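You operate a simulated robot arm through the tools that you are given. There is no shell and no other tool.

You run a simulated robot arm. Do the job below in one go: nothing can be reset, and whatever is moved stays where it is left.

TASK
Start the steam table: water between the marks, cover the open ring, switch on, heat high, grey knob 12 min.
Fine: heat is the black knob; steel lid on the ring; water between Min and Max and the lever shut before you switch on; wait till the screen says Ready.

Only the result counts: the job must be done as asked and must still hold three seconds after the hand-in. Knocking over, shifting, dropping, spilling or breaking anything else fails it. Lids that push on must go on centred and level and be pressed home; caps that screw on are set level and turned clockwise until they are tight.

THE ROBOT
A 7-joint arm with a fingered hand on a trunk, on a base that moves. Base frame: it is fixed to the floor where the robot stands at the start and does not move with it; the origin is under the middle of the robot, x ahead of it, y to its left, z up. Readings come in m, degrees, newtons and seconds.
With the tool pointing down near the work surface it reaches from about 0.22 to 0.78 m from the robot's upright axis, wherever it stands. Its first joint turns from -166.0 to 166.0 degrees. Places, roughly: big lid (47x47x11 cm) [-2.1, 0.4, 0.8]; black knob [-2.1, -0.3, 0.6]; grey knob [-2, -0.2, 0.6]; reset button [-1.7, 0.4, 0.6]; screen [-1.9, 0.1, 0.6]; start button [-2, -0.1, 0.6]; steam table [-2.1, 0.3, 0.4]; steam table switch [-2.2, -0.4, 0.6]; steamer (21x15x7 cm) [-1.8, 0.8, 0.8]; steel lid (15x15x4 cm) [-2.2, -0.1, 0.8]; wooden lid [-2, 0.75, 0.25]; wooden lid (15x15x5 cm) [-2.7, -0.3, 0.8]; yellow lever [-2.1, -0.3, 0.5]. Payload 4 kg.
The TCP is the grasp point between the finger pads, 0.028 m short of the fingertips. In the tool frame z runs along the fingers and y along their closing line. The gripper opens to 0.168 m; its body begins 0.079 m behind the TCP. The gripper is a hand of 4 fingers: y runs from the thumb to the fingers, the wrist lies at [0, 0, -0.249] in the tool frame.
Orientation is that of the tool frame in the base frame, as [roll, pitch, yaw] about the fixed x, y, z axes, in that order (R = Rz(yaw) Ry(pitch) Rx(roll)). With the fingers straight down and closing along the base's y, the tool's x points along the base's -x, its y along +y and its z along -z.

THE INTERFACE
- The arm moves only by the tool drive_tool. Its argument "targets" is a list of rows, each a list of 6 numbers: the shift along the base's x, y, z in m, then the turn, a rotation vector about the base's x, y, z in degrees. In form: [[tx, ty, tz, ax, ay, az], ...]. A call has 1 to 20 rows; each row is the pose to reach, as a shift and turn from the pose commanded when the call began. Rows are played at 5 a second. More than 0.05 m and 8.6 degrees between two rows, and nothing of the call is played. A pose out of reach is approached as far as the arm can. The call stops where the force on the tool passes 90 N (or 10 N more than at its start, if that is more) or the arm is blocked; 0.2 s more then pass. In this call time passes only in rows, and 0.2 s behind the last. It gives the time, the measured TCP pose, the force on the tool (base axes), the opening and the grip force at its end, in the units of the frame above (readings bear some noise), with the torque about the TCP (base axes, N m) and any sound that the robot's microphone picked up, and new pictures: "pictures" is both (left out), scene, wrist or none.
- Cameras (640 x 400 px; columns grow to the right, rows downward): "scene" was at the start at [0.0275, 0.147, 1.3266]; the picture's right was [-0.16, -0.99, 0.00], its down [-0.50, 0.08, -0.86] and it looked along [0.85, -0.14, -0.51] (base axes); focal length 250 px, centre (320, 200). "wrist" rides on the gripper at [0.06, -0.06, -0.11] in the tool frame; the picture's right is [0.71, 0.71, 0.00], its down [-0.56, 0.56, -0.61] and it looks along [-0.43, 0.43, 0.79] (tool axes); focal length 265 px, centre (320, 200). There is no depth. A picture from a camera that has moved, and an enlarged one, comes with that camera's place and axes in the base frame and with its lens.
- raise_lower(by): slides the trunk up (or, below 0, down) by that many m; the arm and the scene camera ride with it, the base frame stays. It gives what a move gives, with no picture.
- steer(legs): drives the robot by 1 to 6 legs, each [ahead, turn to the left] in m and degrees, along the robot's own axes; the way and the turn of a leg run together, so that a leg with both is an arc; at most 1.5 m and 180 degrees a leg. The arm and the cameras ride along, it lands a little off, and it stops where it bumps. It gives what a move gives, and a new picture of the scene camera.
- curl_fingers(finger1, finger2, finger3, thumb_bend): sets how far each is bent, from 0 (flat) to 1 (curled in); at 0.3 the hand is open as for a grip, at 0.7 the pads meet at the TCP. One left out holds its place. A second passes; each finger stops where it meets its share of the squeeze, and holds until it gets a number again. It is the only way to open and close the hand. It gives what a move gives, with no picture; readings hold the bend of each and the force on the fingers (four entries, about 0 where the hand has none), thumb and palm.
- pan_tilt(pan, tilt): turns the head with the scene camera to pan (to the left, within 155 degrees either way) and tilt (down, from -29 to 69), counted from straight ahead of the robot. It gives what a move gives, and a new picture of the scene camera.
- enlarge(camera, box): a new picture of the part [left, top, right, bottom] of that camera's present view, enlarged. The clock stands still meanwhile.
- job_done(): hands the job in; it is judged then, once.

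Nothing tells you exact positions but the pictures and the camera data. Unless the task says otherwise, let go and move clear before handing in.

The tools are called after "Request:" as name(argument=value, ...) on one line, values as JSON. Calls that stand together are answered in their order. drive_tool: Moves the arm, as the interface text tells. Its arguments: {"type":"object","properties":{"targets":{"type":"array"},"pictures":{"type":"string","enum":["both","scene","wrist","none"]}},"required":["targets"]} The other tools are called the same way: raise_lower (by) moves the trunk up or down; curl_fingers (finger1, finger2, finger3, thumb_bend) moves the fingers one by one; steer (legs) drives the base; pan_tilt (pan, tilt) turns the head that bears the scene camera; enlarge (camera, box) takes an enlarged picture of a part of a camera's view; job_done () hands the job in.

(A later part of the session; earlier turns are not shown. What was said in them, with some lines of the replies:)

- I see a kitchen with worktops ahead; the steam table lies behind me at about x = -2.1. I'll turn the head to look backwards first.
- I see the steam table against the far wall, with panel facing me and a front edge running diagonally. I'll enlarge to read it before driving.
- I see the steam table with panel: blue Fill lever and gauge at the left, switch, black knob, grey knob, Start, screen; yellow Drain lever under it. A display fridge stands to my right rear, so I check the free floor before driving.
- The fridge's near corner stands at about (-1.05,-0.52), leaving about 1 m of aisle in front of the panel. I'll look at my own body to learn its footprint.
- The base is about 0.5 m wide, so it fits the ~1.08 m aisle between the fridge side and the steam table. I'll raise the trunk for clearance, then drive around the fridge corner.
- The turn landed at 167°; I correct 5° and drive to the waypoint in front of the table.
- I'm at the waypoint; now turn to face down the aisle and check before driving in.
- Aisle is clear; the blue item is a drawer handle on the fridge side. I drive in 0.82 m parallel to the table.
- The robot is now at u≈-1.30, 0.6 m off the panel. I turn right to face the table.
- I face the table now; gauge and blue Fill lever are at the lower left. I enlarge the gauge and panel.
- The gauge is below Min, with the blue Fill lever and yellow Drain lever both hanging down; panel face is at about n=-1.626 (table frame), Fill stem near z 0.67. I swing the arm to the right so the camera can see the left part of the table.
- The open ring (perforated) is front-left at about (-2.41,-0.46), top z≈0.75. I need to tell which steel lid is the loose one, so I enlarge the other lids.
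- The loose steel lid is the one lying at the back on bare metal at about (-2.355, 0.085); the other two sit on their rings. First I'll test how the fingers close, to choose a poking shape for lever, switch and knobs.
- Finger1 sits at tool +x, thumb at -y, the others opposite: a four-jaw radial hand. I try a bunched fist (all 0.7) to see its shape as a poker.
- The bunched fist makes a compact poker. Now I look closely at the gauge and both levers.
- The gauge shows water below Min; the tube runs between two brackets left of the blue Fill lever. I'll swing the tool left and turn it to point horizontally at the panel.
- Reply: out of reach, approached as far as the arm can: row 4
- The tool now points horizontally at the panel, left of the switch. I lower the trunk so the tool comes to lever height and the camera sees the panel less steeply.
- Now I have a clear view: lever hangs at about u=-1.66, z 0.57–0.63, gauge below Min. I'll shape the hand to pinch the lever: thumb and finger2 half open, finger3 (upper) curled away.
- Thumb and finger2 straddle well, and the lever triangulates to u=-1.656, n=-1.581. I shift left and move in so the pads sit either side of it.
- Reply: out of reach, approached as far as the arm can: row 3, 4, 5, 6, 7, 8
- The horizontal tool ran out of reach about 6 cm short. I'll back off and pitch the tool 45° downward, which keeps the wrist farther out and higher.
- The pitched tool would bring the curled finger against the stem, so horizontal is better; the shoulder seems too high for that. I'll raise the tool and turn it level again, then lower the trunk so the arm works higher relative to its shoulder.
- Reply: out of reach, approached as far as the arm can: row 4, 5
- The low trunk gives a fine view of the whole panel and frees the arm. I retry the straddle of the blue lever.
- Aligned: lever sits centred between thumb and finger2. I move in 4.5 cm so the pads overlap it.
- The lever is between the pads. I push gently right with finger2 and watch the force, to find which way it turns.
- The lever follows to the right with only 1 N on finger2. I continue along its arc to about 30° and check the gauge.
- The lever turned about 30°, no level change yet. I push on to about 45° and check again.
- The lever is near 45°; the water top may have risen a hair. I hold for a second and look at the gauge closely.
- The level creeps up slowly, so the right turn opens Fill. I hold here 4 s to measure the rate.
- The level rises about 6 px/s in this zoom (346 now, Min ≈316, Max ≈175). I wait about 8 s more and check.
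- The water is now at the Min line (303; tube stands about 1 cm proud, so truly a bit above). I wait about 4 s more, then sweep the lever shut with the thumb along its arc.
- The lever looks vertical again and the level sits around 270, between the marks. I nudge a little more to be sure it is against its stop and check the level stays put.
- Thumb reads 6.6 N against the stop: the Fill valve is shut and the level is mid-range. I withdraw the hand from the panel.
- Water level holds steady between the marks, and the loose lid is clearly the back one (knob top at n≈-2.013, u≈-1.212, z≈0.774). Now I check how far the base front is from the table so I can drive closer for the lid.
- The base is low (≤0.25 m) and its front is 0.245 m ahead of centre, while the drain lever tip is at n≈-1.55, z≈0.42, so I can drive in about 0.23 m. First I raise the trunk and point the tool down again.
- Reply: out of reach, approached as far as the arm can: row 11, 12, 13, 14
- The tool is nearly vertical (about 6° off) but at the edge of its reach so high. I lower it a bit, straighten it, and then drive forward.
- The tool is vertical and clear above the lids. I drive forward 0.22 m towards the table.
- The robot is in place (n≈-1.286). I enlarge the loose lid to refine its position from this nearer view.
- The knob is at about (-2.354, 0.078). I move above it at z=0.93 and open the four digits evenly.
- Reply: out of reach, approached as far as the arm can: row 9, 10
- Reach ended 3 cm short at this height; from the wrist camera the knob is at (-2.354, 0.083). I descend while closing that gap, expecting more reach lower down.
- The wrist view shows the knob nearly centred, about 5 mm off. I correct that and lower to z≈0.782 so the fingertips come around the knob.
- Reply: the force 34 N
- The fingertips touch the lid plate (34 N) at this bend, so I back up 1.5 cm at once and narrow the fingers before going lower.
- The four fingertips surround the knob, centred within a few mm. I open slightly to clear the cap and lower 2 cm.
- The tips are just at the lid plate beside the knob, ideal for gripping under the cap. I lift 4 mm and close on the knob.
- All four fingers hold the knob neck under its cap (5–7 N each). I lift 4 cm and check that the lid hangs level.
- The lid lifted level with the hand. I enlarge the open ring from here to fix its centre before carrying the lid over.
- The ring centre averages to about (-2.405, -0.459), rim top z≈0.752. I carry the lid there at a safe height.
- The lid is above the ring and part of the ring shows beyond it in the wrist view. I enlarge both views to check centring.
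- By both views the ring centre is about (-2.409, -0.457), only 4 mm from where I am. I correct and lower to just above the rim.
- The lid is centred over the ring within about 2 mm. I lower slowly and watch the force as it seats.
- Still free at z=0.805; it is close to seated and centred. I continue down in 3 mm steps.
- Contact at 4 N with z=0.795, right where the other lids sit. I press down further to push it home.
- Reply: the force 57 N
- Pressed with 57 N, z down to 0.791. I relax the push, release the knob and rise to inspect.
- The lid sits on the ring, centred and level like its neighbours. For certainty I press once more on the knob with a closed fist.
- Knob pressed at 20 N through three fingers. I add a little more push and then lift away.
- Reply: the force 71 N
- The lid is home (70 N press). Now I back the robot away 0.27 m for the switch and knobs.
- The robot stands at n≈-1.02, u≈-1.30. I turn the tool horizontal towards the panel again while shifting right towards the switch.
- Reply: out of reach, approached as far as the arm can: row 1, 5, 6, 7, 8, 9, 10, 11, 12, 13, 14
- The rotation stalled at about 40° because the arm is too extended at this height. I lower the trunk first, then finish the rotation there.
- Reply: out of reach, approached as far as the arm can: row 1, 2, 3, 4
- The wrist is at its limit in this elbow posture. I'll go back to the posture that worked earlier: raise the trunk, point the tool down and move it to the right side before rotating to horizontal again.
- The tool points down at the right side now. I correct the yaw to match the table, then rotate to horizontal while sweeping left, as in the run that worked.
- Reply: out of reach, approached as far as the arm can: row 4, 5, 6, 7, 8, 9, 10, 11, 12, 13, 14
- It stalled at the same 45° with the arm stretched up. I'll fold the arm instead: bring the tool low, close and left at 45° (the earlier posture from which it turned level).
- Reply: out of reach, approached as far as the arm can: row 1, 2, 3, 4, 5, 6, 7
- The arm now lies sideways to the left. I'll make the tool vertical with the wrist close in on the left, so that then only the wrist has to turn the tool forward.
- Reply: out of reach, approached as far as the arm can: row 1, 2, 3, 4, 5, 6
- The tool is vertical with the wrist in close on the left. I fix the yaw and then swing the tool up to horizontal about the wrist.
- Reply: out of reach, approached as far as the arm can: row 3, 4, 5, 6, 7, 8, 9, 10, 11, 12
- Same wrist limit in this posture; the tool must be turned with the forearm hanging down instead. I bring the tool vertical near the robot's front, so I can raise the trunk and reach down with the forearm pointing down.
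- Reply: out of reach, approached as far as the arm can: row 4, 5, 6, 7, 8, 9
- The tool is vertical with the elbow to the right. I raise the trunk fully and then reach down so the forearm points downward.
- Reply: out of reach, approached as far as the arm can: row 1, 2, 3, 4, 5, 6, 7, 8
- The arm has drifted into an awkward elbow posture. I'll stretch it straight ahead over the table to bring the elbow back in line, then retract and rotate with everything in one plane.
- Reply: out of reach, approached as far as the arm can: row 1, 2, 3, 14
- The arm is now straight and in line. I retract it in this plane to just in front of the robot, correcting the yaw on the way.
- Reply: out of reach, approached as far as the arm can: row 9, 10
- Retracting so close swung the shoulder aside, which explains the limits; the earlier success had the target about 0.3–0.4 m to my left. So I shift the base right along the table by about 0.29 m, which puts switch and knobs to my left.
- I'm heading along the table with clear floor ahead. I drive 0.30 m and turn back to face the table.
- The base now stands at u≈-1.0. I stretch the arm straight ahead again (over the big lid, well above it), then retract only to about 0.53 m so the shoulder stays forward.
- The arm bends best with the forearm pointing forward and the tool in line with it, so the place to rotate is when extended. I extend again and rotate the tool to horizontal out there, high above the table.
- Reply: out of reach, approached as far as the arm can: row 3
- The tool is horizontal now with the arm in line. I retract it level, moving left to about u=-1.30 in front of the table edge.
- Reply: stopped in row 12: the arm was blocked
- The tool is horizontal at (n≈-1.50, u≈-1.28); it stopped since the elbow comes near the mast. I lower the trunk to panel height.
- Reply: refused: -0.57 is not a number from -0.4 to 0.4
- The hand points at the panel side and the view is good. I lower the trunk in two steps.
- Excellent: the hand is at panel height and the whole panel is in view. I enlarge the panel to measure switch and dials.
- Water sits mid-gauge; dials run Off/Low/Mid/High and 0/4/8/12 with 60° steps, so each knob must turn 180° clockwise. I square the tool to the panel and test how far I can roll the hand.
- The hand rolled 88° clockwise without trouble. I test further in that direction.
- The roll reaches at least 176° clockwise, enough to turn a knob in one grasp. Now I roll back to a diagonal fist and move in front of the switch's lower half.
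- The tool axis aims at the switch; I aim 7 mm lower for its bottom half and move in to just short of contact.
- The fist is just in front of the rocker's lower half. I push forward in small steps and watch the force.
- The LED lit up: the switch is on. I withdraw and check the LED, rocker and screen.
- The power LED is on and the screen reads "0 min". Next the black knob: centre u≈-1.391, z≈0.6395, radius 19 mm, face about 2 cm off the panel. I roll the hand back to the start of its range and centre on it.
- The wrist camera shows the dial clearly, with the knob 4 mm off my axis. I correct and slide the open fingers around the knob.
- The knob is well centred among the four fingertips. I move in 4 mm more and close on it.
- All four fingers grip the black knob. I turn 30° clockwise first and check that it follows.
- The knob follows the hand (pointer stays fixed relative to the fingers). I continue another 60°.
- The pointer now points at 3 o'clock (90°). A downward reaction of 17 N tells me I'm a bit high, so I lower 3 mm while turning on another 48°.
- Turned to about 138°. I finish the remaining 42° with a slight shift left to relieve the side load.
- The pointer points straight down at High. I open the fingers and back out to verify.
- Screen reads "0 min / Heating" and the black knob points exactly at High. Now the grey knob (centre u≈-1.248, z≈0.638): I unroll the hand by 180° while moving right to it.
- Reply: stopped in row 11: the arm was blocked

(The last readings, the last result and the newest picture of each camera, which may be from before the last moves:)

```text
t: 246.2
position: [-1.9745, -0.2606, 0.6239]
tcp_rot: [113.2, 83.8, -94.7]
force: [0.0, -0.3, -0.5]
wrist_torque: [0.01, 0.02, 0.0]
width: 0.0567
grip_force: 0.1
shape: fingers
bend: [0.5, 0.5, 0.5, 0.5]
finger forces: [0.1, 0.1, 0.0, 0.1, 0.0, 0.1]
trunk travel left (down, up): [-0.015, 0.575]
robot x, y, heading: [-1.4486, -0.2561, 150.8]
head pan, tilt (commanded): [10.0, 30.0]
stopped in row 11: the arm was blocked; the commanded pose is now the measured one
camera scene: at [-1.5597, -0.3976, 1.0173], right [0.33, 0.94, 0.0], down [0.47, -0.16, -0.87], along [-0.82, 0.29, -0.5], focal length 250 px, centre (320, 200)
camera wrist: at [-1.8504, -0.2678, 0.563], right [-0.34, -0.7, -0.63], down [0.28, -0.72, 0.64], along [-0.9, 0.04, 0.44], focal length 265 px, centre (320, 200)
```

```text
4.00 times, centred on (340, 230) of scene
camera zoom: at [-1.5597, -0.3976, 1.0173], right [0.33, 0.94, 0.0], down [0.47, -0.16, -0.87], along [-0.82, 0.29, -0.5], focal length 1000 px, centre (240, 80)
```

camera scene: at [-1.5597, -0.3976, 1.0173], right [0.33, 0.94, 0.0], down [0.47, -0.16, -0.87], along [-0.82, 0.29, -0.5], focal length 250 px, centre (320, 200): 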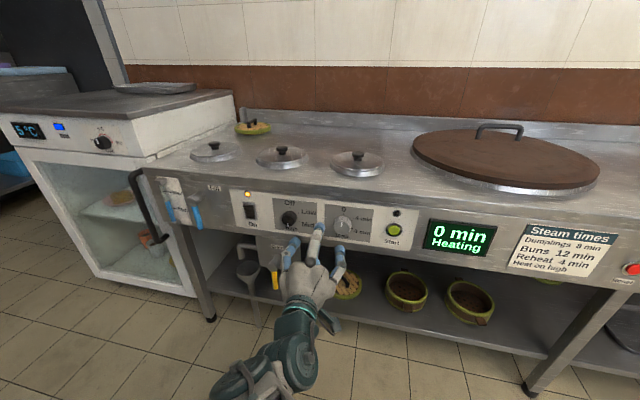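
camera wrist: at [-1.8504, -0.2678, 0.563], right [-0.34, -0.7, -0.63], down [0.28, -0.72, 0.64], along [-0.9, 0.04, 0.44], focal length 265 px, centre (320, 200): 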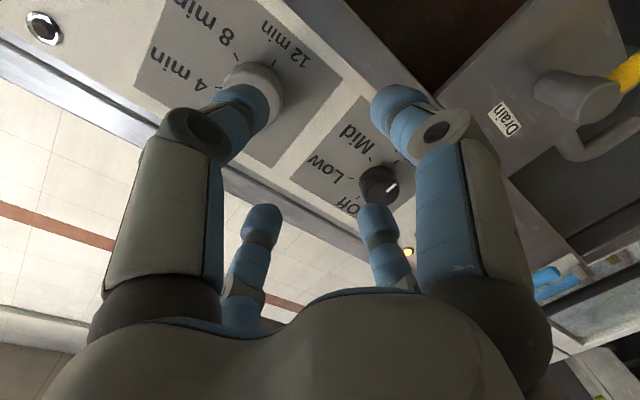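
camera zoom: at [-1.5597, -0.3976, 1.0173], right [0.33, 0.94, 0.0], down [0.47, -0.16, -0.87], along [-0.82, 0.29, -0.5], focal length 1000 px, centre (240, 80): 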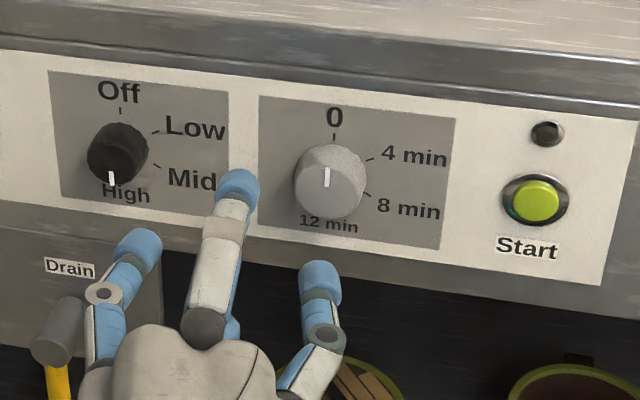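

The arm's elbow meets its own mast when I go further right, so I'll turn the base a little right to place the grey knob more to my left: back 7 cm, turn 13° right, forward 4 cm.

Request:
steer(legs=[[-0.07, 0], [0, -13], [0.04, 0]])

```text
t: 248.4
position: [-1.931, -0.1542, 0.6225]
tcp_rot: [114.3, 83.8, -106.3]
force: [0.7, 1.0, -0.3]
wrist_torque: [0.02, -0.04, 0.0]
width: 0.0571
grip_force: 0.0
shape: fingers
bend: [0.5, 0.5, 0.5, 0.5]
finger forces: [0.0, 0.0, 0.0, 0.0, 0.0, 0.0]
trunk travel left (down, up): [-0.015, 0.575]
robot x, y, heading: [-1.4144, -0.2605, 137.9]
head pan, tilt (commanded): [10.0, 30.0]
camera scene: at [-1.556, -0.3775, 1.0172], right [0.53, 0.85, 0.0], down [0.42, -0.26, -0.87], along [-0.73, 0.46, -0.5], focal length 250 px, centre (320, 200)
```

scene: 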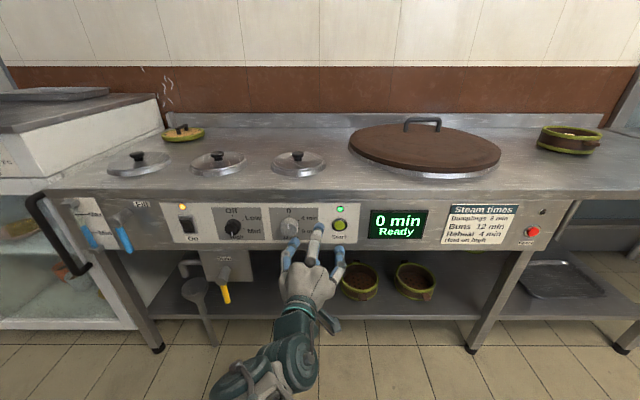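

The screen already says "Ready" with the green LED lit; only the timer remains. I square the tool to the panel again and move in front of the grey knob.

Request:
drive_tool(targets=[[0.015, -0.0098, 0.003, 0, 0, 0], [0.0112, -0.0267, 0.006, 0.35, 0.54, 1.89], [0.0068, -0.0439, 0.009, 0.69, 1.07, 3.78], [0.0008, -0.0611, 0.0125, 1.04, 1.61, 5.66], [-0.0078, -0.0783, 0.0155, 1.385, 2.143, 7.55]], pictures="both")

Request:
enlarge(camera="scene", box=[210, 180, 370, 280])

```text
t: 249.2
position: [-1.9322, -0.1575, 0.6297]
tcp_rot: [108.0, 84.4, -112.9]
force: [-0.2, -0.3, 0.3]
wrist_torque: [-0.01, 0.05, 0.03]
width: 0.0569
grip_force: 0.2
shape: fingers
bend: [0.5, 0.5, 0.5, 0.5]
finger forces: [0.0, 0.0, 0.0, 0.0, 0.0, 0.0]
trunk travel left (down, up): [-0.015, 0.575]
robot x, y, heading: [-1.4141, -0.2657, 138.0]
head pan, tilt (commanded): [10.0, 30.0]
stopped in row 3: the arm was blocked; the commanded pose is now the measured one
camera scene: at [-1.556, -0.3774, 1.0172], right [0.53, 0.85, 0.0], down [0.42, -0.26, -0.87], along [-0.73, 0.46, -0.5], focal length 250 px, centre (320, 200)
camera wrist: at [-1.8123, -0.1911, 0.5673], right [-0.49, -0.6, -0.64], down [0.12, -0.77, 0.63], along [-0.86, 0.23, 0.45], focal length 265 px, centre (320, 200)
```

scene: 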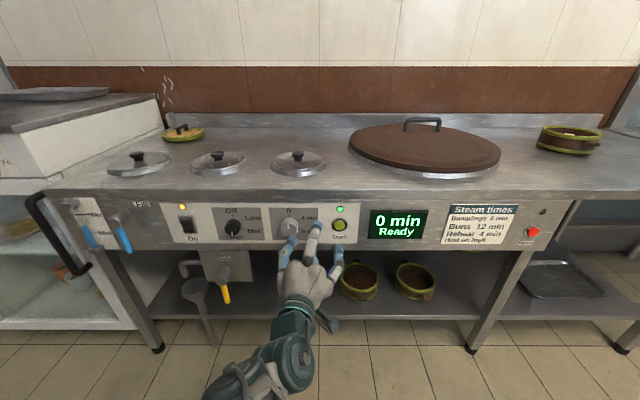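
wrist: 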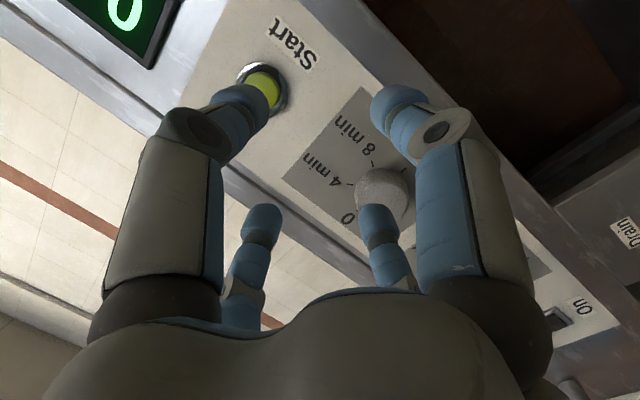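

```text
4.00 times, centred on (290, 230) of scene
camera zoom: at [-1.556, -0.3774, 1.0172], right [0.53, 0.85, 0.0], down [0.42, -0.26, -0.87], along [-0.73, 0.46, -0.5], focal length 1000 px, centre (440, 80)
```

zoom: 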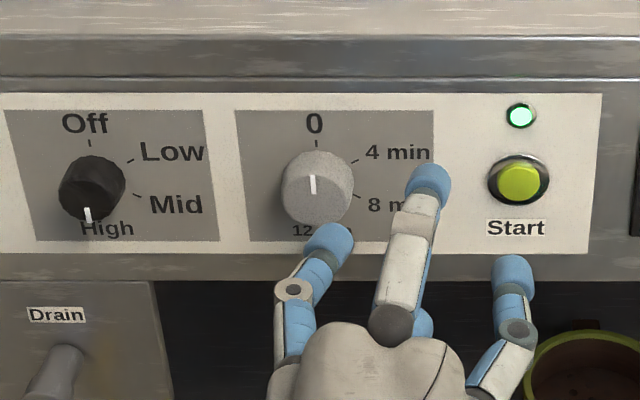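

The elbow still grazes the mast when I pull back, so I first slide only to the left, keeping depth and orientation.

Request:
drive_tool(targets=[[-0.0076, -0.0117, 0.003, 0, 0, 0], [-0.0152, -0.0235, 0.006, 0, 0, 0], [-0.0228, -0.0352, 0.008, 0, 0, 0], [-0.0304, -0.047, 0.008, 0, 0, 0], [-0.036, -0.0556, 0.008, 0, 0, 0]], pictures="wrist")

Request:
enlarge(camera="scene", box=[210, 180, 370, 280])

```text
t: 250.4
position: [-1.9658, -0.2133, 0.6362]
tcp_rot: [108.0, 84.2, -113.2]
force: [-0.1, -0.2, -0.1]
wrist_torque: [-0.01, 0.02, -0.01]
width: 0.0569
grip_force: 0.1
shape: fingers
bend: [0.5, 0.5, 0.5, 0.5]
finger forces: [0.0, 0.0, 0.0, 0.0, 0.1, 0.0]
trunk travel left (down, up): [-0.015, 0.575]
robot x, y, heading: [-1.4115, -0.2639, 137.9]
head pan, tilt (commanded): [10.0, 30.0]
camera wrist: at [-1.8475, -0.2471, 0.5753], right [-0.49, -0.59, -0.64], down [0.12, -0.77, 0.63], along [-0.86, 0.23, 0.45], focal length 265 px, centre (320, 200)
```

wrist: 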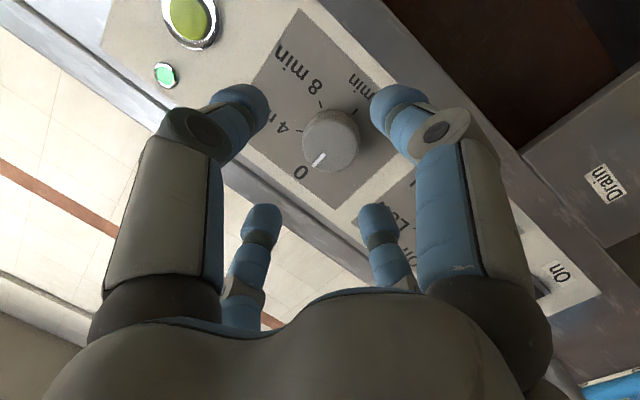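

```text
4.00 times, centred on (290, 230) of scene
camera zoom: at [-1.556, -0.3774, 1.0173], right [0.53, 0.85, 0.0], down [0.42, -0.26, -0.87], along [-0.73, 0.46, -0.5], focal length 1000 px, centre (440, 80)
```

zoom: 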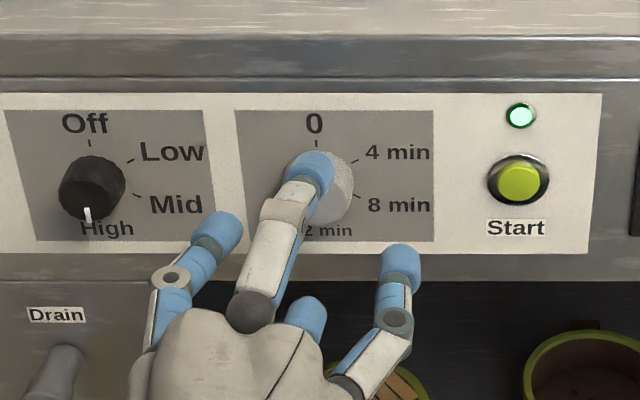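

That worked: the hand is in front of the grey knob. Now I square the yaw by 8° here.

Request:
drive_tool(targets=[[0, 0, 0, 0.3, 0.5, 2.7], [0, 0, 0, 0.65, 1.0, 5.4], [0, 0, 0, 0.98, 1.51, 8.1]], pictures="wrist")

Request:
enlarge(camera="scene", box=[210, 180, 370, 280])

```text
t: 251.2
position: [-1.968, -0.2129, 0.6353]
tcp_rot: [89.7, 84.5, -123.1]
force: [-0.2, 0.8, -1.4]
wrist_torque: [0.02, -0.01, -0.06]
width: 0.0569
grip_force: 0.0
shape: fingers
bend: [0.5, 0.5, 0.5, 0.5]
finger forces: [0.0, 0.0, 0.0, 0.1, 0.1, 0.0]
trunk travel left (down, up): [-0.015, 0.575]
robot x, y, heading: [-1.4097, -0.2611, 138.0]
head pan, tilt (commanded): [10.0, 30.0]
camera wrist: at [-1.8461, -0.2283, 0.5718], right [-0.42, -0.65, -0.64], down [0.24, -0.76, 0.61], along [-0.87, 0.1, 0.47], focal length 265 px, centre (320, 200)
```

wrist: 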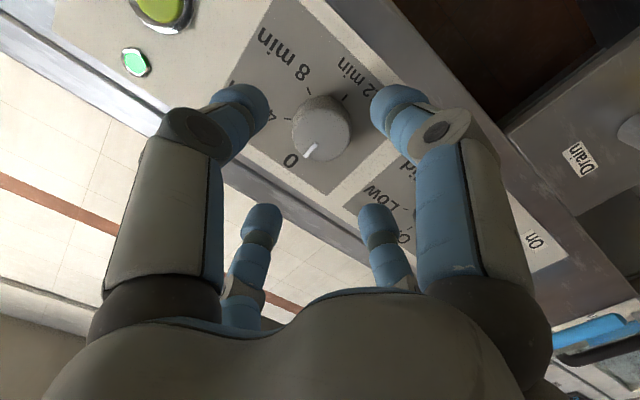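

```text
4.00 times, centred on (290, 230) of scene
camera zoom: at [-1.5561, -0.3774, 1.0172], right [0.53, 0.85, 0.0], down [0.42, -0.26, -0.87], along [-0.73, 0.46, -0.5], focal length 1000 px, centre (440, 80)
```

zoom: 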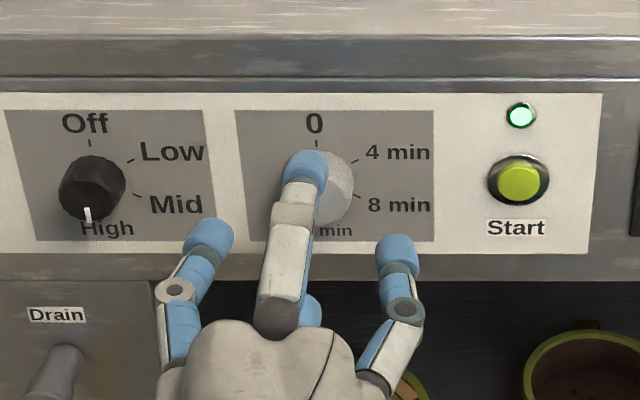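

Square now, with the knob centred within a few mm. I widen the fingers for this larger knob and move in around it.

Request:
curl_fingers(finger1=0.46, finger2=0.46, finger3=0.46, thumb_bend=0.46)

Request:
drive_tool(targets=[[-0.0084, 0.0054, -0.003, 0, 0, 0], [-0.0168, 0.0109, -0.003, 0, 0, 0], [-0.0252, 0.0163, -0.003, 0, 0, 0], [-0.0336, 0.0217, -0.003, 0, 0, 0], [-0.0403, 0.0261, -0.003, 0, 0, 0]], pictures="wrist")

Request:
enlarge(camera="scene", box=[210, 180, 370, 280])

```text
t: 252.2
position: [-1.9672, -0.2129, 0.6373]
tcp_rot: [89.6, 84.5, -123.4]
force: [-0.1, 0.0, -0.2]
wrist_torque: [0.0, 0.02, 0.01]
width: 0.0688
grip_force: 0.2
shape: fingers
bend: [0.46, 0.46, 0.46, 0.46]
finger forces: [0.0, 0.0, 0.0, 0.1, 0.1, 0.0]
trunk travel left (down, up): [-0.015, 0.575]
robot x, y, heading: [-1.4129, -0.2611, 137.7]
head pan, tilt (commanded): [10.0, 30.0]
```

```text
t: 253.4
position: [-2.0072, -0.1865, 0.634]
tcp_rot: [89.6, 84.6, -123.3]
force: [-0.9, 0.0, 0.3]
wrist_torque: [0.01, -0.01, 0.0]
width: 0.0691
grip_force: 0.0
shape: fingers
bend: [0.46, 0.46, 0.46, 0.46]
finger forces: [0.0, 0.1, 0.0, 0.0, 0.0, 0.1]
trunk travel left (down, up): [-0.015, 0.575]
robot x, y, heading: [-1.414, -0.2617, 138.0]
head pan, tilt (commanded): [10.0, 30.0]
camera wrist: at [-1.8864, -0.2013, 0.5687], right [-0.42, -0.65, -0.64], down [0.24, -0.76, 0.61], along [-0.87, 0.1, 0.47], focal length 265 px, centre (320, 200)
```

wrist: 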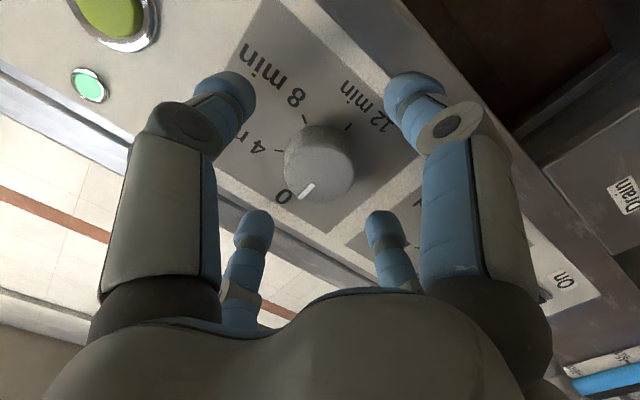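

```text
4.00 times, centred on (290, 230) of scene
camera zoom: at [-1.556, -0.3774, 1.0172], right [0.53, 0.85, 0.0], down [0.42, -0.26, -0.87], along [-0.73, 0.46, -0.5], focal length 1000 px, centre (440, 80)
```

zoom: 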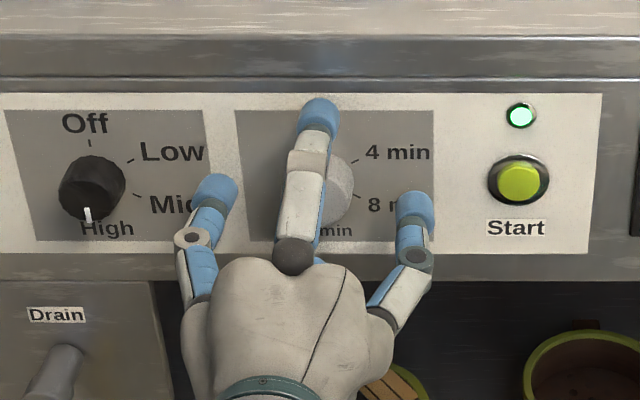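

The knob is centred between the fingers. I close on it.

Request:
drive_tool(targets=[[-0.0034, 0.0022, 0, 0, 0, 0]], pictures="none")

Request:
curl_fingers(finger1=0.66, finger2=0.66, finger3=0.66, thumb_bend=0.66)

Request:
drive_tool(targets=[[0, 0, 0, -5.03, 3.26, 0], [0, 0, 0, -10.07, 6.52, 0], [0, 0, 0, -15.1, 9.77, 0], [0, 0, 0, -20.14, 13.03, 0], [0, 0, 0, -25.17, 16.29, 0]], pictures="both")

Request:
enlarge(camera="scene", box=[210, 180, 370, 280])

```text
t: 253.8
position: [-2.0099, -0.1842, 0.633]
tcp_rot: [89.5, 84.4, -123.4]
force: [0.0, -0.8, -0.3]
wrist_torque: [-0.01, 0.01, 0.0]
width: 0.069
grip_force: 0.1
shape: fingers
bend: [0.46, 0.46, 0.46, 0.46]
finger forces: [0.0, 0.0, 0.1, 0.0, 0.1, 0.0]
trunk travel left (down, up): [-0.015, 0.575]
robot x, y, heading: [-1.4119, -0.2606, 138.1]
head pan, tilt (commanded): [10.0, 30.0]
```

```text
t: 254.8
position: [-2.0117, -0.1853, 0.6334]
tcp_rot: [89.4, 84.5, -123.5]
force: [-0.3, 0.7, 0.3]
wrist_torque: [-0.06, 0.03, 0.0]
width: 0.0244
grip_force: 11.9
shape: fingers
bend: [0.61, 0.6, 0.6, 0.61]
finger forces: [5.2, 6.0, 5.8, 0.0, 8.0, 0.0]
trunk travel left (down, up): [-0.015, 0.575]
robot x, y, heading: [-1.4128, -0.2588, 137.9]
head pan, tilt (commanded): [10.0, 30.0]
```

```text
t: 256.1
position: [-2.0108, -0.1858, 0.6344]
tcp_rot: [90.1, 54.3, -122.9]
force: [-2.5, 0.0, -0.4]
wrist_torque: [-0.03, -0.05, 0.01]
width: 0.0238
grip_force: 11.9
shape: fingers
bend: [0.61, 0.6, 0.6, 0.61]
finger forces: [5.5, 5.7, 5.3, 0.0, 8.0, 0.1]
trunk travel left (down, up): [-0.015, 0.575]
robot x, y, heading: [-1.414, -0.2587, 138.0]
head pan, tilt (commanded): [10.0, 30.0]
camera scene: at [-1.5563, -0.3773, 1.0172], right [0.53, 0.85, 0.0], down [0.42, -0.26, -0.87], along [-0.73, 0.46, -0.5], focal length 250 px, centre (320, 200)
camera wrist: at [-1.9113, -0.2337, 0.5504], right [-0.54, -0.83, -0.16], down [0.44, -0.44, 0.78], along [-0.72, 0.34, 0.61], focal length 265 px, centre (320, 200)
```

scene: 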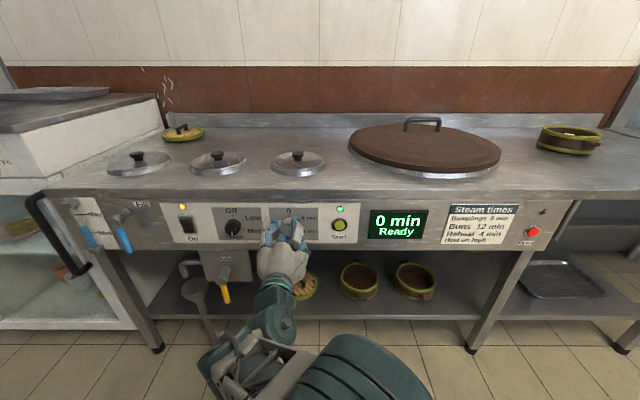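
wrist: 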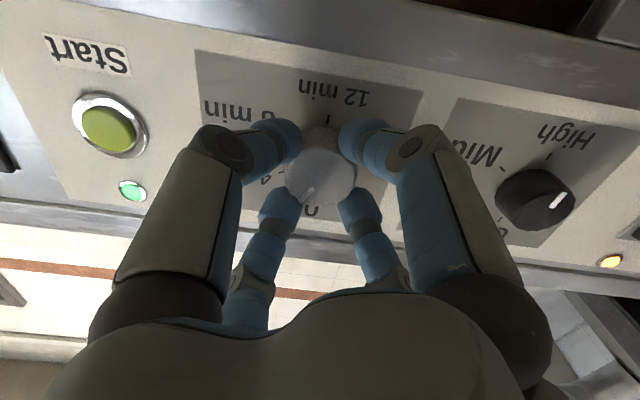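

```text
4.00 times, centred on (290, 230) of scene
camera zoom: at [-1.5563, -0.3773, 1.0172], right [0.53, 0.85, 0.0], down [0.42, -0.26, -0.87], along [-0.73, 0.46, -0.5], focal length 1000 px, centre (440, 80)
```

zoom: 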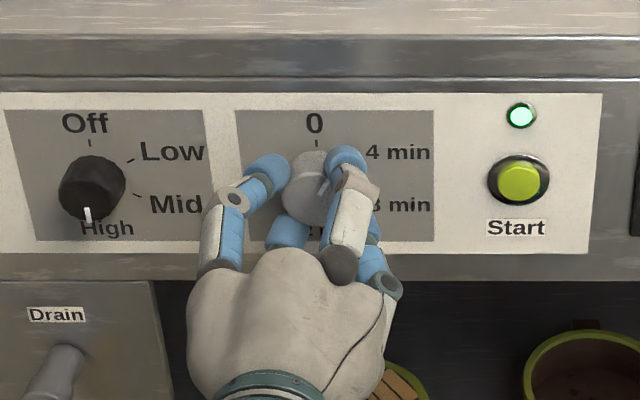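

The grey knob follows (30° now) with little force. I continue 60° more.

Request:
drive_tool(targets=[[0, 0, 0, -5.03, 3.26, 0], [0, 0, 0, -10.07, 6.52, 0], [0, 0, 0, -15.1, 9.77, 0], [0, 0, 0, -20.14, 13.03, 0], [0, 0, 0, -25.17, 16.29, 0], [0, 0, 0, -30.2, 19.55, 0], [0, 0, 0, -35.24, 22.81, 0], [0, 0, 0, -40.27, 26.06, 0], [0, 0, 0, -45.31, 29.32, 0], [0, 0, 0, -50.34, 32.58, 0]], pictures="none")

Request:
enlarge(camera="scene", box=[210, 180, 370, 280])

Request:
enlarge(camera="scene", box=[350, 190, 470, 265])

```text
t: 258.2
position: [-2.0111, -0.1848, 0.634]
tcp_rot: [90.0, -5.6, -122.9]
force: [2.3, -6.9, 0.0]
wrist_torque: [0.01, -0.05, 0.21]
width: 0.0239
grip_force: 13.2
shape: fingers
bend: [0.61, 0.6, 0.6, 0.61]
finger forces: [6.8, 6.0, 5.4, 0.0, 9.4, 0.1]
trunk travel left (down, up): [-0.015, 0.575]
robot x, y, heading: [-1.4129, -0.2599, 137.9]
head pan, tilt (commanded): [10.0, 30.0]
```

```text
4.00 times, centred on (290, 230) of scene
camera zoom: at [-1.556, -0.3779, 1.0172], right [0.53, 0.85, 0.0], down [0.42, -0.26, -0.87], along [-0.73, 0.46, -0.5], focal length 1000 px, centre (440, 80)
```

zoom: 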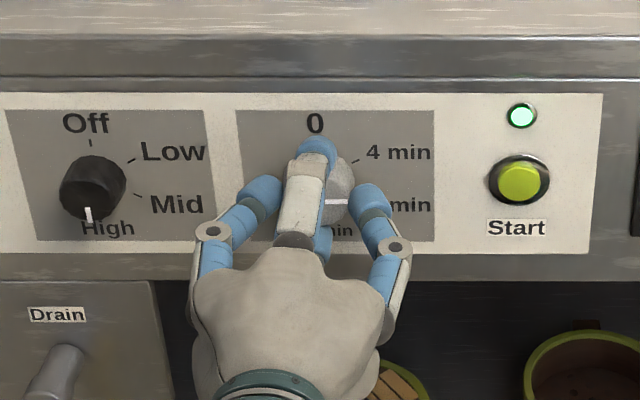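

```text
5.33 times, centred on (410, 228) of scene
camera zoom: at [-1.556, -0.3779, 1.0172], right [0.53, 0.85, 0.0], down [0.42, -0.26, -0.87], along [-0.73, 0.46, -0.5], focal length 1333 px, centre (-160, 53)
```

zoom: 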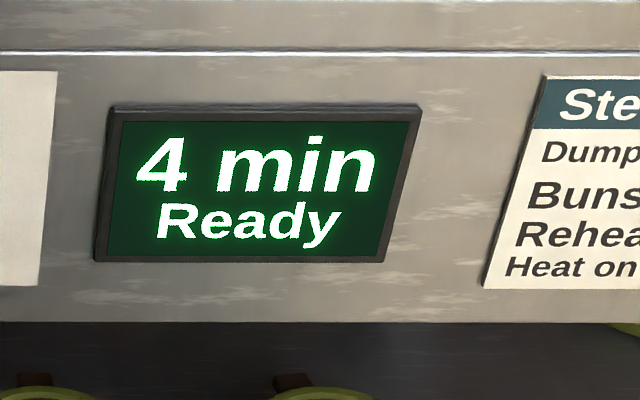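

The screen shows "4 min / Ready" at 90°, good feedback. I continue another 60°.

Request:
drive_tool(targets=[[0, 0, 0, -5.03, 3.26, 0], [0, 0, 0, -10.07, 6.52, 0], [0, 0, 0, -15.1, 9.77, 0], [0, 0, 0, -20.14, 13.03, 0], [0, 0, 0, -25.17, 16.29, 0], [0, 0, 0, -30.2, 19.55, 0], [0, 0, 0, -35.24, 22.81, 0], [0, 0, 0, -40.27, 26.06, 0], [0, 0, 0, -45.31, 29.32, 0], [0, 0, 0, -50.34, 32.58, 0]], pictures="none")

Request:
enlarge(camera="scene", box=[210, 180, 370, 280])

Request:
enlarge(camera="scene", box=[350, 190, 470, 265])

```text
t: 260.4
position: [-2.0109, -0.1858, 0.634]
tcp_rot: [89.8, -65.6, -122.8]
force: [-5.6, -8.3, 7.0]
wrist_torque: [0.15, 0.11, 0.33]
width: 0.0248
grip_force: 12.8
shape: fingers
bend: [0.61, 0.6, 0.61, 0.61]
finger forces: [6.8, 5.1, 4.7, 0.0, 10.7, 0.0]
trunk travel left (down, up): [-0.015, 0.575]
robot x, y, heading: [-1.4102, -0.2628, 138.1]
head pan, tilt (commanded): [10.0, 30.0]
```

```text
4.00 times, centred on (290, 230) of scene
camera zoom: at [-1.556, -0.378, 1.0172], right [0.53, 0.85, 0.0], down [0.42, -0.26, -0.87], along [-0.73, 0.46, -0.5], focal length 1000 px, centre (440, 80)
```

zoom: 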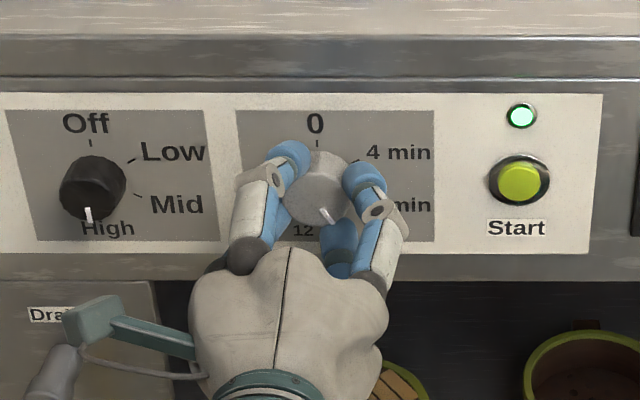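

```text
5.33 times, centred on (410, 228) of scene
camera zoom: at [-1.556, -0.378, 1.0172], right [0.53, 0.85, 0.0], down [0.42, -0.26, -0.87], along [-0.73, 0.46, -0.5], focal length 1333 px, centre (-160, 53)
```

zoom: 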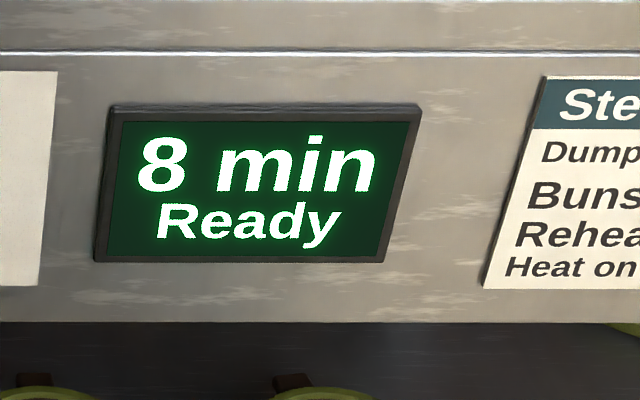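

It shows "8 min" at 150°. I turn the last 30°.

Request:
drive_tool(targets=[[0, 0, 0, -5.03, 3.26, 0], [0, 0, 0, -10.07, 6.52, 0], [0, 0, 0, -15.1, 9.77, 0], [0, 0, 0, -20.14, 13.03, 0], [0, 0, 0, -25.17, 16.29, 0]], pictures="wrist")

Request:
enlarge(camera="scene", box=[210, 180, 370, 280])

Request:
enlarge(camera="scene", box=[350, 190, 470, 265])

```text
t: 261.6
position: [-2.012, -0.185, 0.6342]
tcp_rot: [-89.3, -84.5, 56.6]
force: [-5.0, -7.2, 10.3]
wrist_torque: [0.17, 0.2, 0.33]
width: 0.025
grip_force: 13.5
shape: fingers
bend: [0.61, 0.61, 0.61, 0.61]
finger forces: [6.2, 4.8, 4.7, 0.0, 11.2, 0.0]
trunk travel left (down, up): [-0.015, 0.575]
robot x, y, heading: [-1.4159, -0.2611, 138.0]
head pan, tilt (commanded): [10.0, 30.0]
camera wrist: at [-1.9484, -0.2914, 0.7011], right [0.42, 0.65, 0.64], down [0.79, 0.09, -0.61], along [-0.45, 0.76, -0.47], focal length 265 px, centre (320, 200)
```

wrist: 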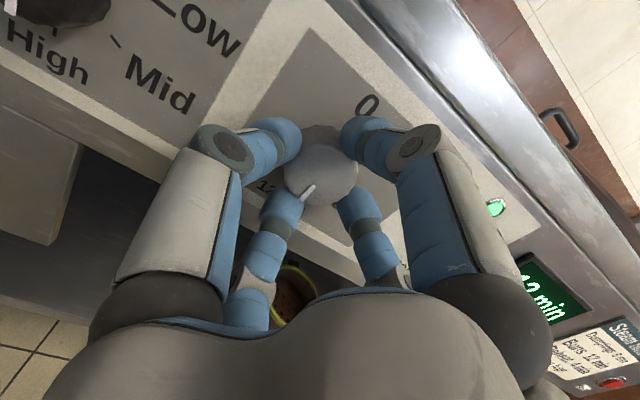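

```text
4.00 times, centred on (290, 230) of scene
camera zoom: at [-1.5558, -0.378, 1.0173], right [0.53, 0.85, 0.0], down [0.42, -0.26, -0.87], along [-0.73, 0.46, -0.5], focal length 1000 px, centre (440, 80)
```

zoom: 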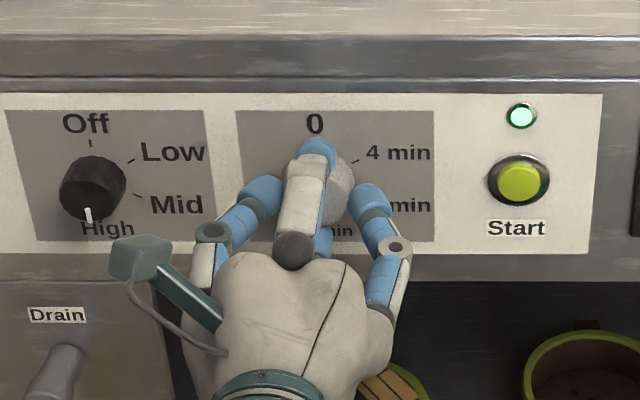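

```text
5.33 times, centred on (410, 228) of scene
camera zoom: at [-1.5558, -0.378, 1.0173], right [0.53, 0.85, 0.0], down [0.42, -0.26, -0.87], along [-0.73, 0.46, -0.5], focal length 1333 px, centre (-160, 53)
```

zoom: 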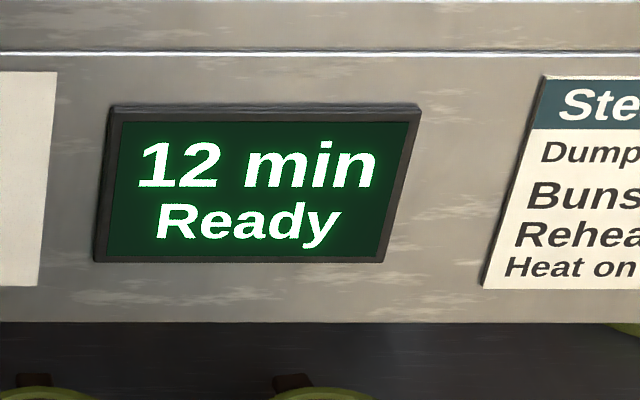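

The screen reads "12 min / Ready". I release the knob and back straight out.

Request:
curl_fingers(finger1=0.47, finger2=0.47, finger3=0.47, thumb_bend=0.47)

Request:
drive_tool(targets=[[0.0126, -0.0081, 0, 0, 0, 0], [0.0252, -0.0163, 0, 0, 0, 0], [0.0403, -0.0261, 0, 0, 0, 0]], pictures="both")

Request:
enlarge(camera="wrist", box=[220, 60, 420, 185])

Request:
enlarge(camera="scene", box=[350, 190, 470, 265])

```text
t: 262.6
position: [-2.0111, -0.1841, 0.6333]
tcp_rot: [-90.7, -84.7, 57.6]
force: [0.4, 0.3, -0.2]
wrist_torque: [-0.01, 0.0, 0.04]
width: 0.0661
grip_force: 0.0
shape: fingers
bend: [0.47, 0.47, 0.47, 0.47]
finger forces: [0.0, 0.0, 0.0, 0.1, 0.0, 0.0]
trunk travel left (down, up): [-0.015, 0.575]
robot x, y, heading: [-1.4134, -0.2626, 138.0]
head pan, tilt (commanded): [10.0, 30.0]
```

```text
t: 263.4
position: [-1.9694, -0.2087, 0.6359]
tcp_rot: [-91.1, -84.6, 57.9]
force: [0.3, -0.5, -0.5]
wrist_torque: [0.01, 0.03, 0.01]
width: 0.066
grip_force: 0.0
shape: fingers
bend: [0.47, 0.47, 0.47, 0.47]
finger forces: [0.1, 0.0, 0.1, 0.1, 0.0, 0.0]
trunk travel left (down, up): [-0.015, 0.575]
robot x, y, heading: [-1.4119, -0.2627, 138.0]
head pan, tilt (commanded): [10.0, 30.0]
camera scene: at [-1.5563, -0.3774, 1.0172], right [0.53, 0.85, 0.0], down [0.42, -0.26, -0.87], along [-0.73, 0.46, -0.5], focal length 250 px, centre (320, 200)
camera wrist: at [-1.9083, -0.3156, 0.7027], right [0.42, 0.65, 0.64], down [0.79, 0.09, -0.61], along [-0.45, 0.76, -0.47], focal length 265 px, centre (320, 200)
```

scene: 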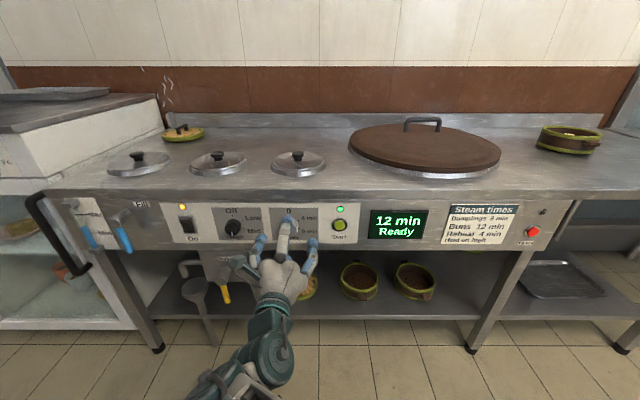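
wrist: 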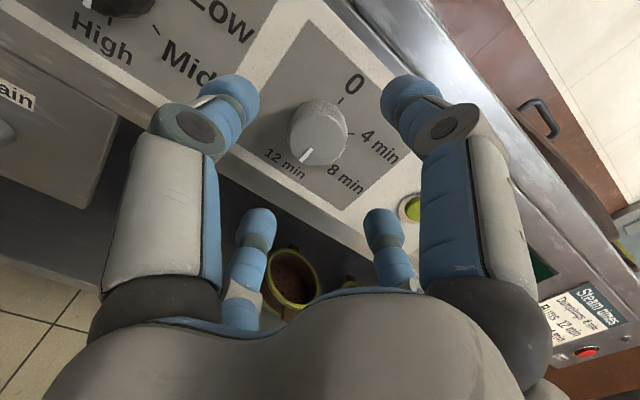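

```text
3.20 times, centred on (320, 122) of wrist
camera zoom: at [-1.9083, -0.3156, 0.7027], right [0.42, 0.65, 0.64], down [0.79, 0.09, -0.61], along [-0.45, 0.76, -0.47], focal length 849 px, centre (320, 448)
```

zoom: 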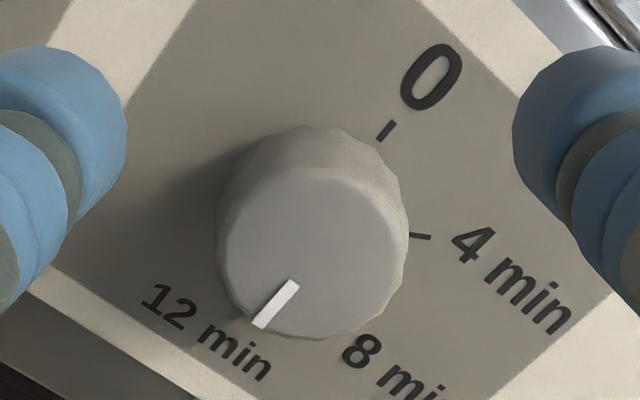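

```text
5.33 times, centred on (410, 228) of scene
camera zoom: at [-1.5563, -0.3774, 1.0172], right [0.53, 0.85, 0.0], down [0.42, -0.26, -0.87], along [-0.73, 0.46, -0.5], focal length 1333 px, centre (-160, 53)
```

zoom: 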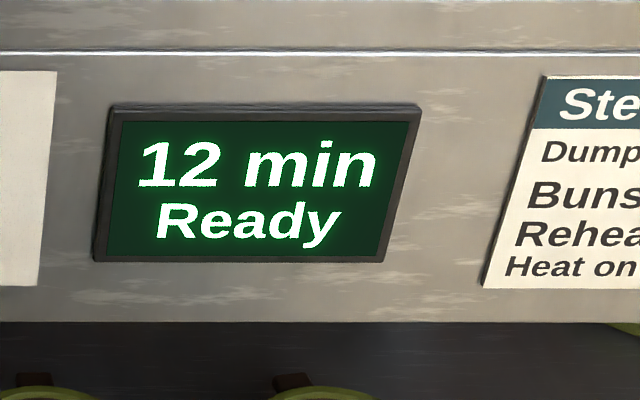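

The grey knob points at 12 min and the screen says Ready. Before finishing, I back the robot off a little and check the gauge, levers and lid once more.

Request:
steer(legs=[[-0.1, 0]])

Request:
enlarge(camera="scene", box=[40, 130, 240, 255])

Request:
enlarge(camera="scene", box=[160, 180, 320, 280])

Request:
enlarge(camera="scene", box=[300, 180, 500, 305])

```text
t: 264.6
position: [-1.8977, -0.277, 0.6358]
tcp_rot: [-90.5, -84.7, 57.6]
force: [1.5, -1.0, 0.4]
wrist_torque: [-0.03, 0.02, 0.04]
width: 0.0661
grip_force: 0.0
shape: fingers
bend: [0.47, 0.47, 0.47, 0.47]
finger forces: [0.0, 0.0, 0.0, 0.0, 0.1, 0.0]
trunk travel left (down, up): [-0.015, 0.575]
robot x, y, heading: [-1.34, -0.3294, 137.8]
head pan, tilt (commanded): [10.0, 30.0]
camera scene: at [-1.4834, -0.4425, 1.0172], right [0.53, 0.85, 0.0], down [0.42, -0.27, -0.87], along [-0.73, 0.46, -0.5], focal length 250 px, centre (320, 200)
```

scene: 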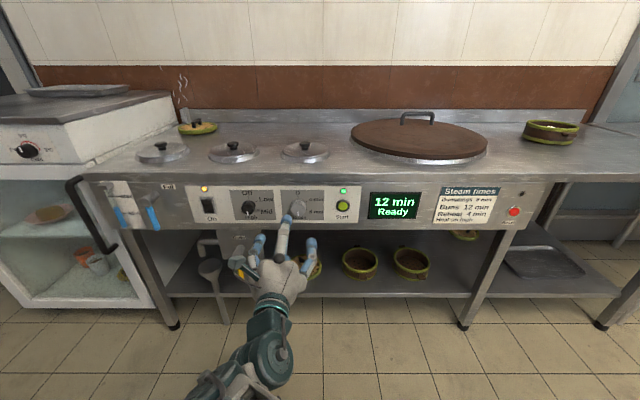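

```text
3.20 times, centred on (140, 192) of scene
camera zoom: at [-1.4834, -0.4425, 1.0172], right [0.53, 0.85, 0.0], down [0.42, -0.27, -0.87], along [-0.73, 0.46, -0.5], focal length 800 px, centre (896, 224)
```

zoom: 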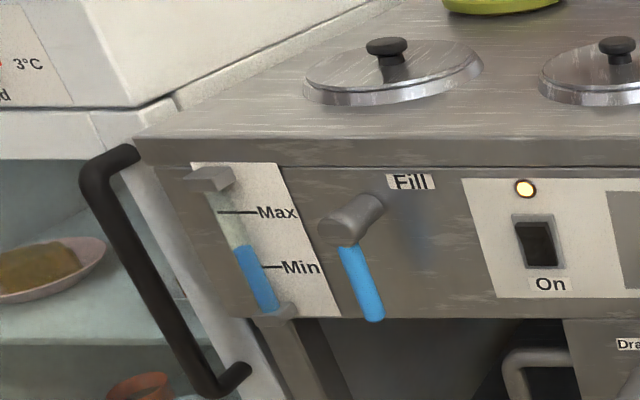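

```text
4.00 times, centred on (240, 230) of scene
camera zoom: at [-1.4834, -0.4425, 1.0172], right [0.53, 0.85, 0.0], down [0.42, -0.27, -0.87], along [-0.73, 0.46, -0.5], focal length 1000 px, centre (640, 80)
```

zoom: 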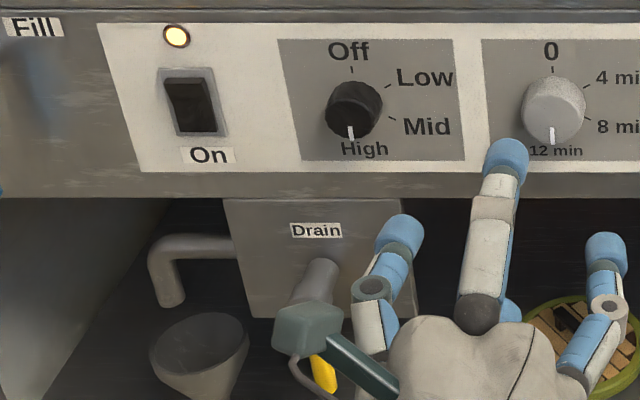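

```text
3.20 times, centred on (400, 242) of scene
camera zoom: at [-1.4834, -0.4425, 1.0172], right [0.53, 0.85, 0.0], down [0.42, -0.27, -0.87], along [-0.73, 0.46, -0.5], focal length 800 px, centre (64, 64)
```

zoom: 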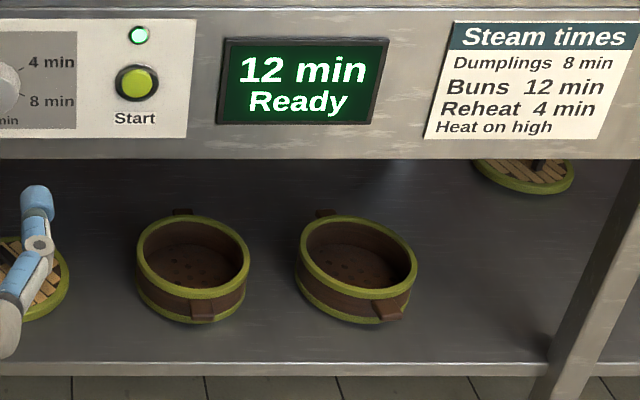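

Everything stands as asked: water between Min and Max, Fill lever shut, steel lid on the ring, switch on, black knob at High, grey knob at 12, and the screen says "12 min / Ready". The hand is clear of the panel and holds nothing, so I hand in.

Request:
job_done()

```text
The job is handed in.
```

The steam table is running and the job is handed in; the screen read "12 min / Ready" just before I did so.

- **Water:** the level is between Min and Max. I shut the blue Fill lever before switching on, and the level held steady afterwards.
- **Lid:** the loose steel lid is on the open ring, centred and level, and pressed down firmly.
- **Switch and knobs:** the switch is on with its light lit, the black heat knob is at High, and the grey knob is at 12 min.
- **Start button:** I did not press it, because your instructions stop at Ready.

As far as the pictures show, nothing else was knocked, moved or spilled. The hand was empty and clear of the panel when I handed in.
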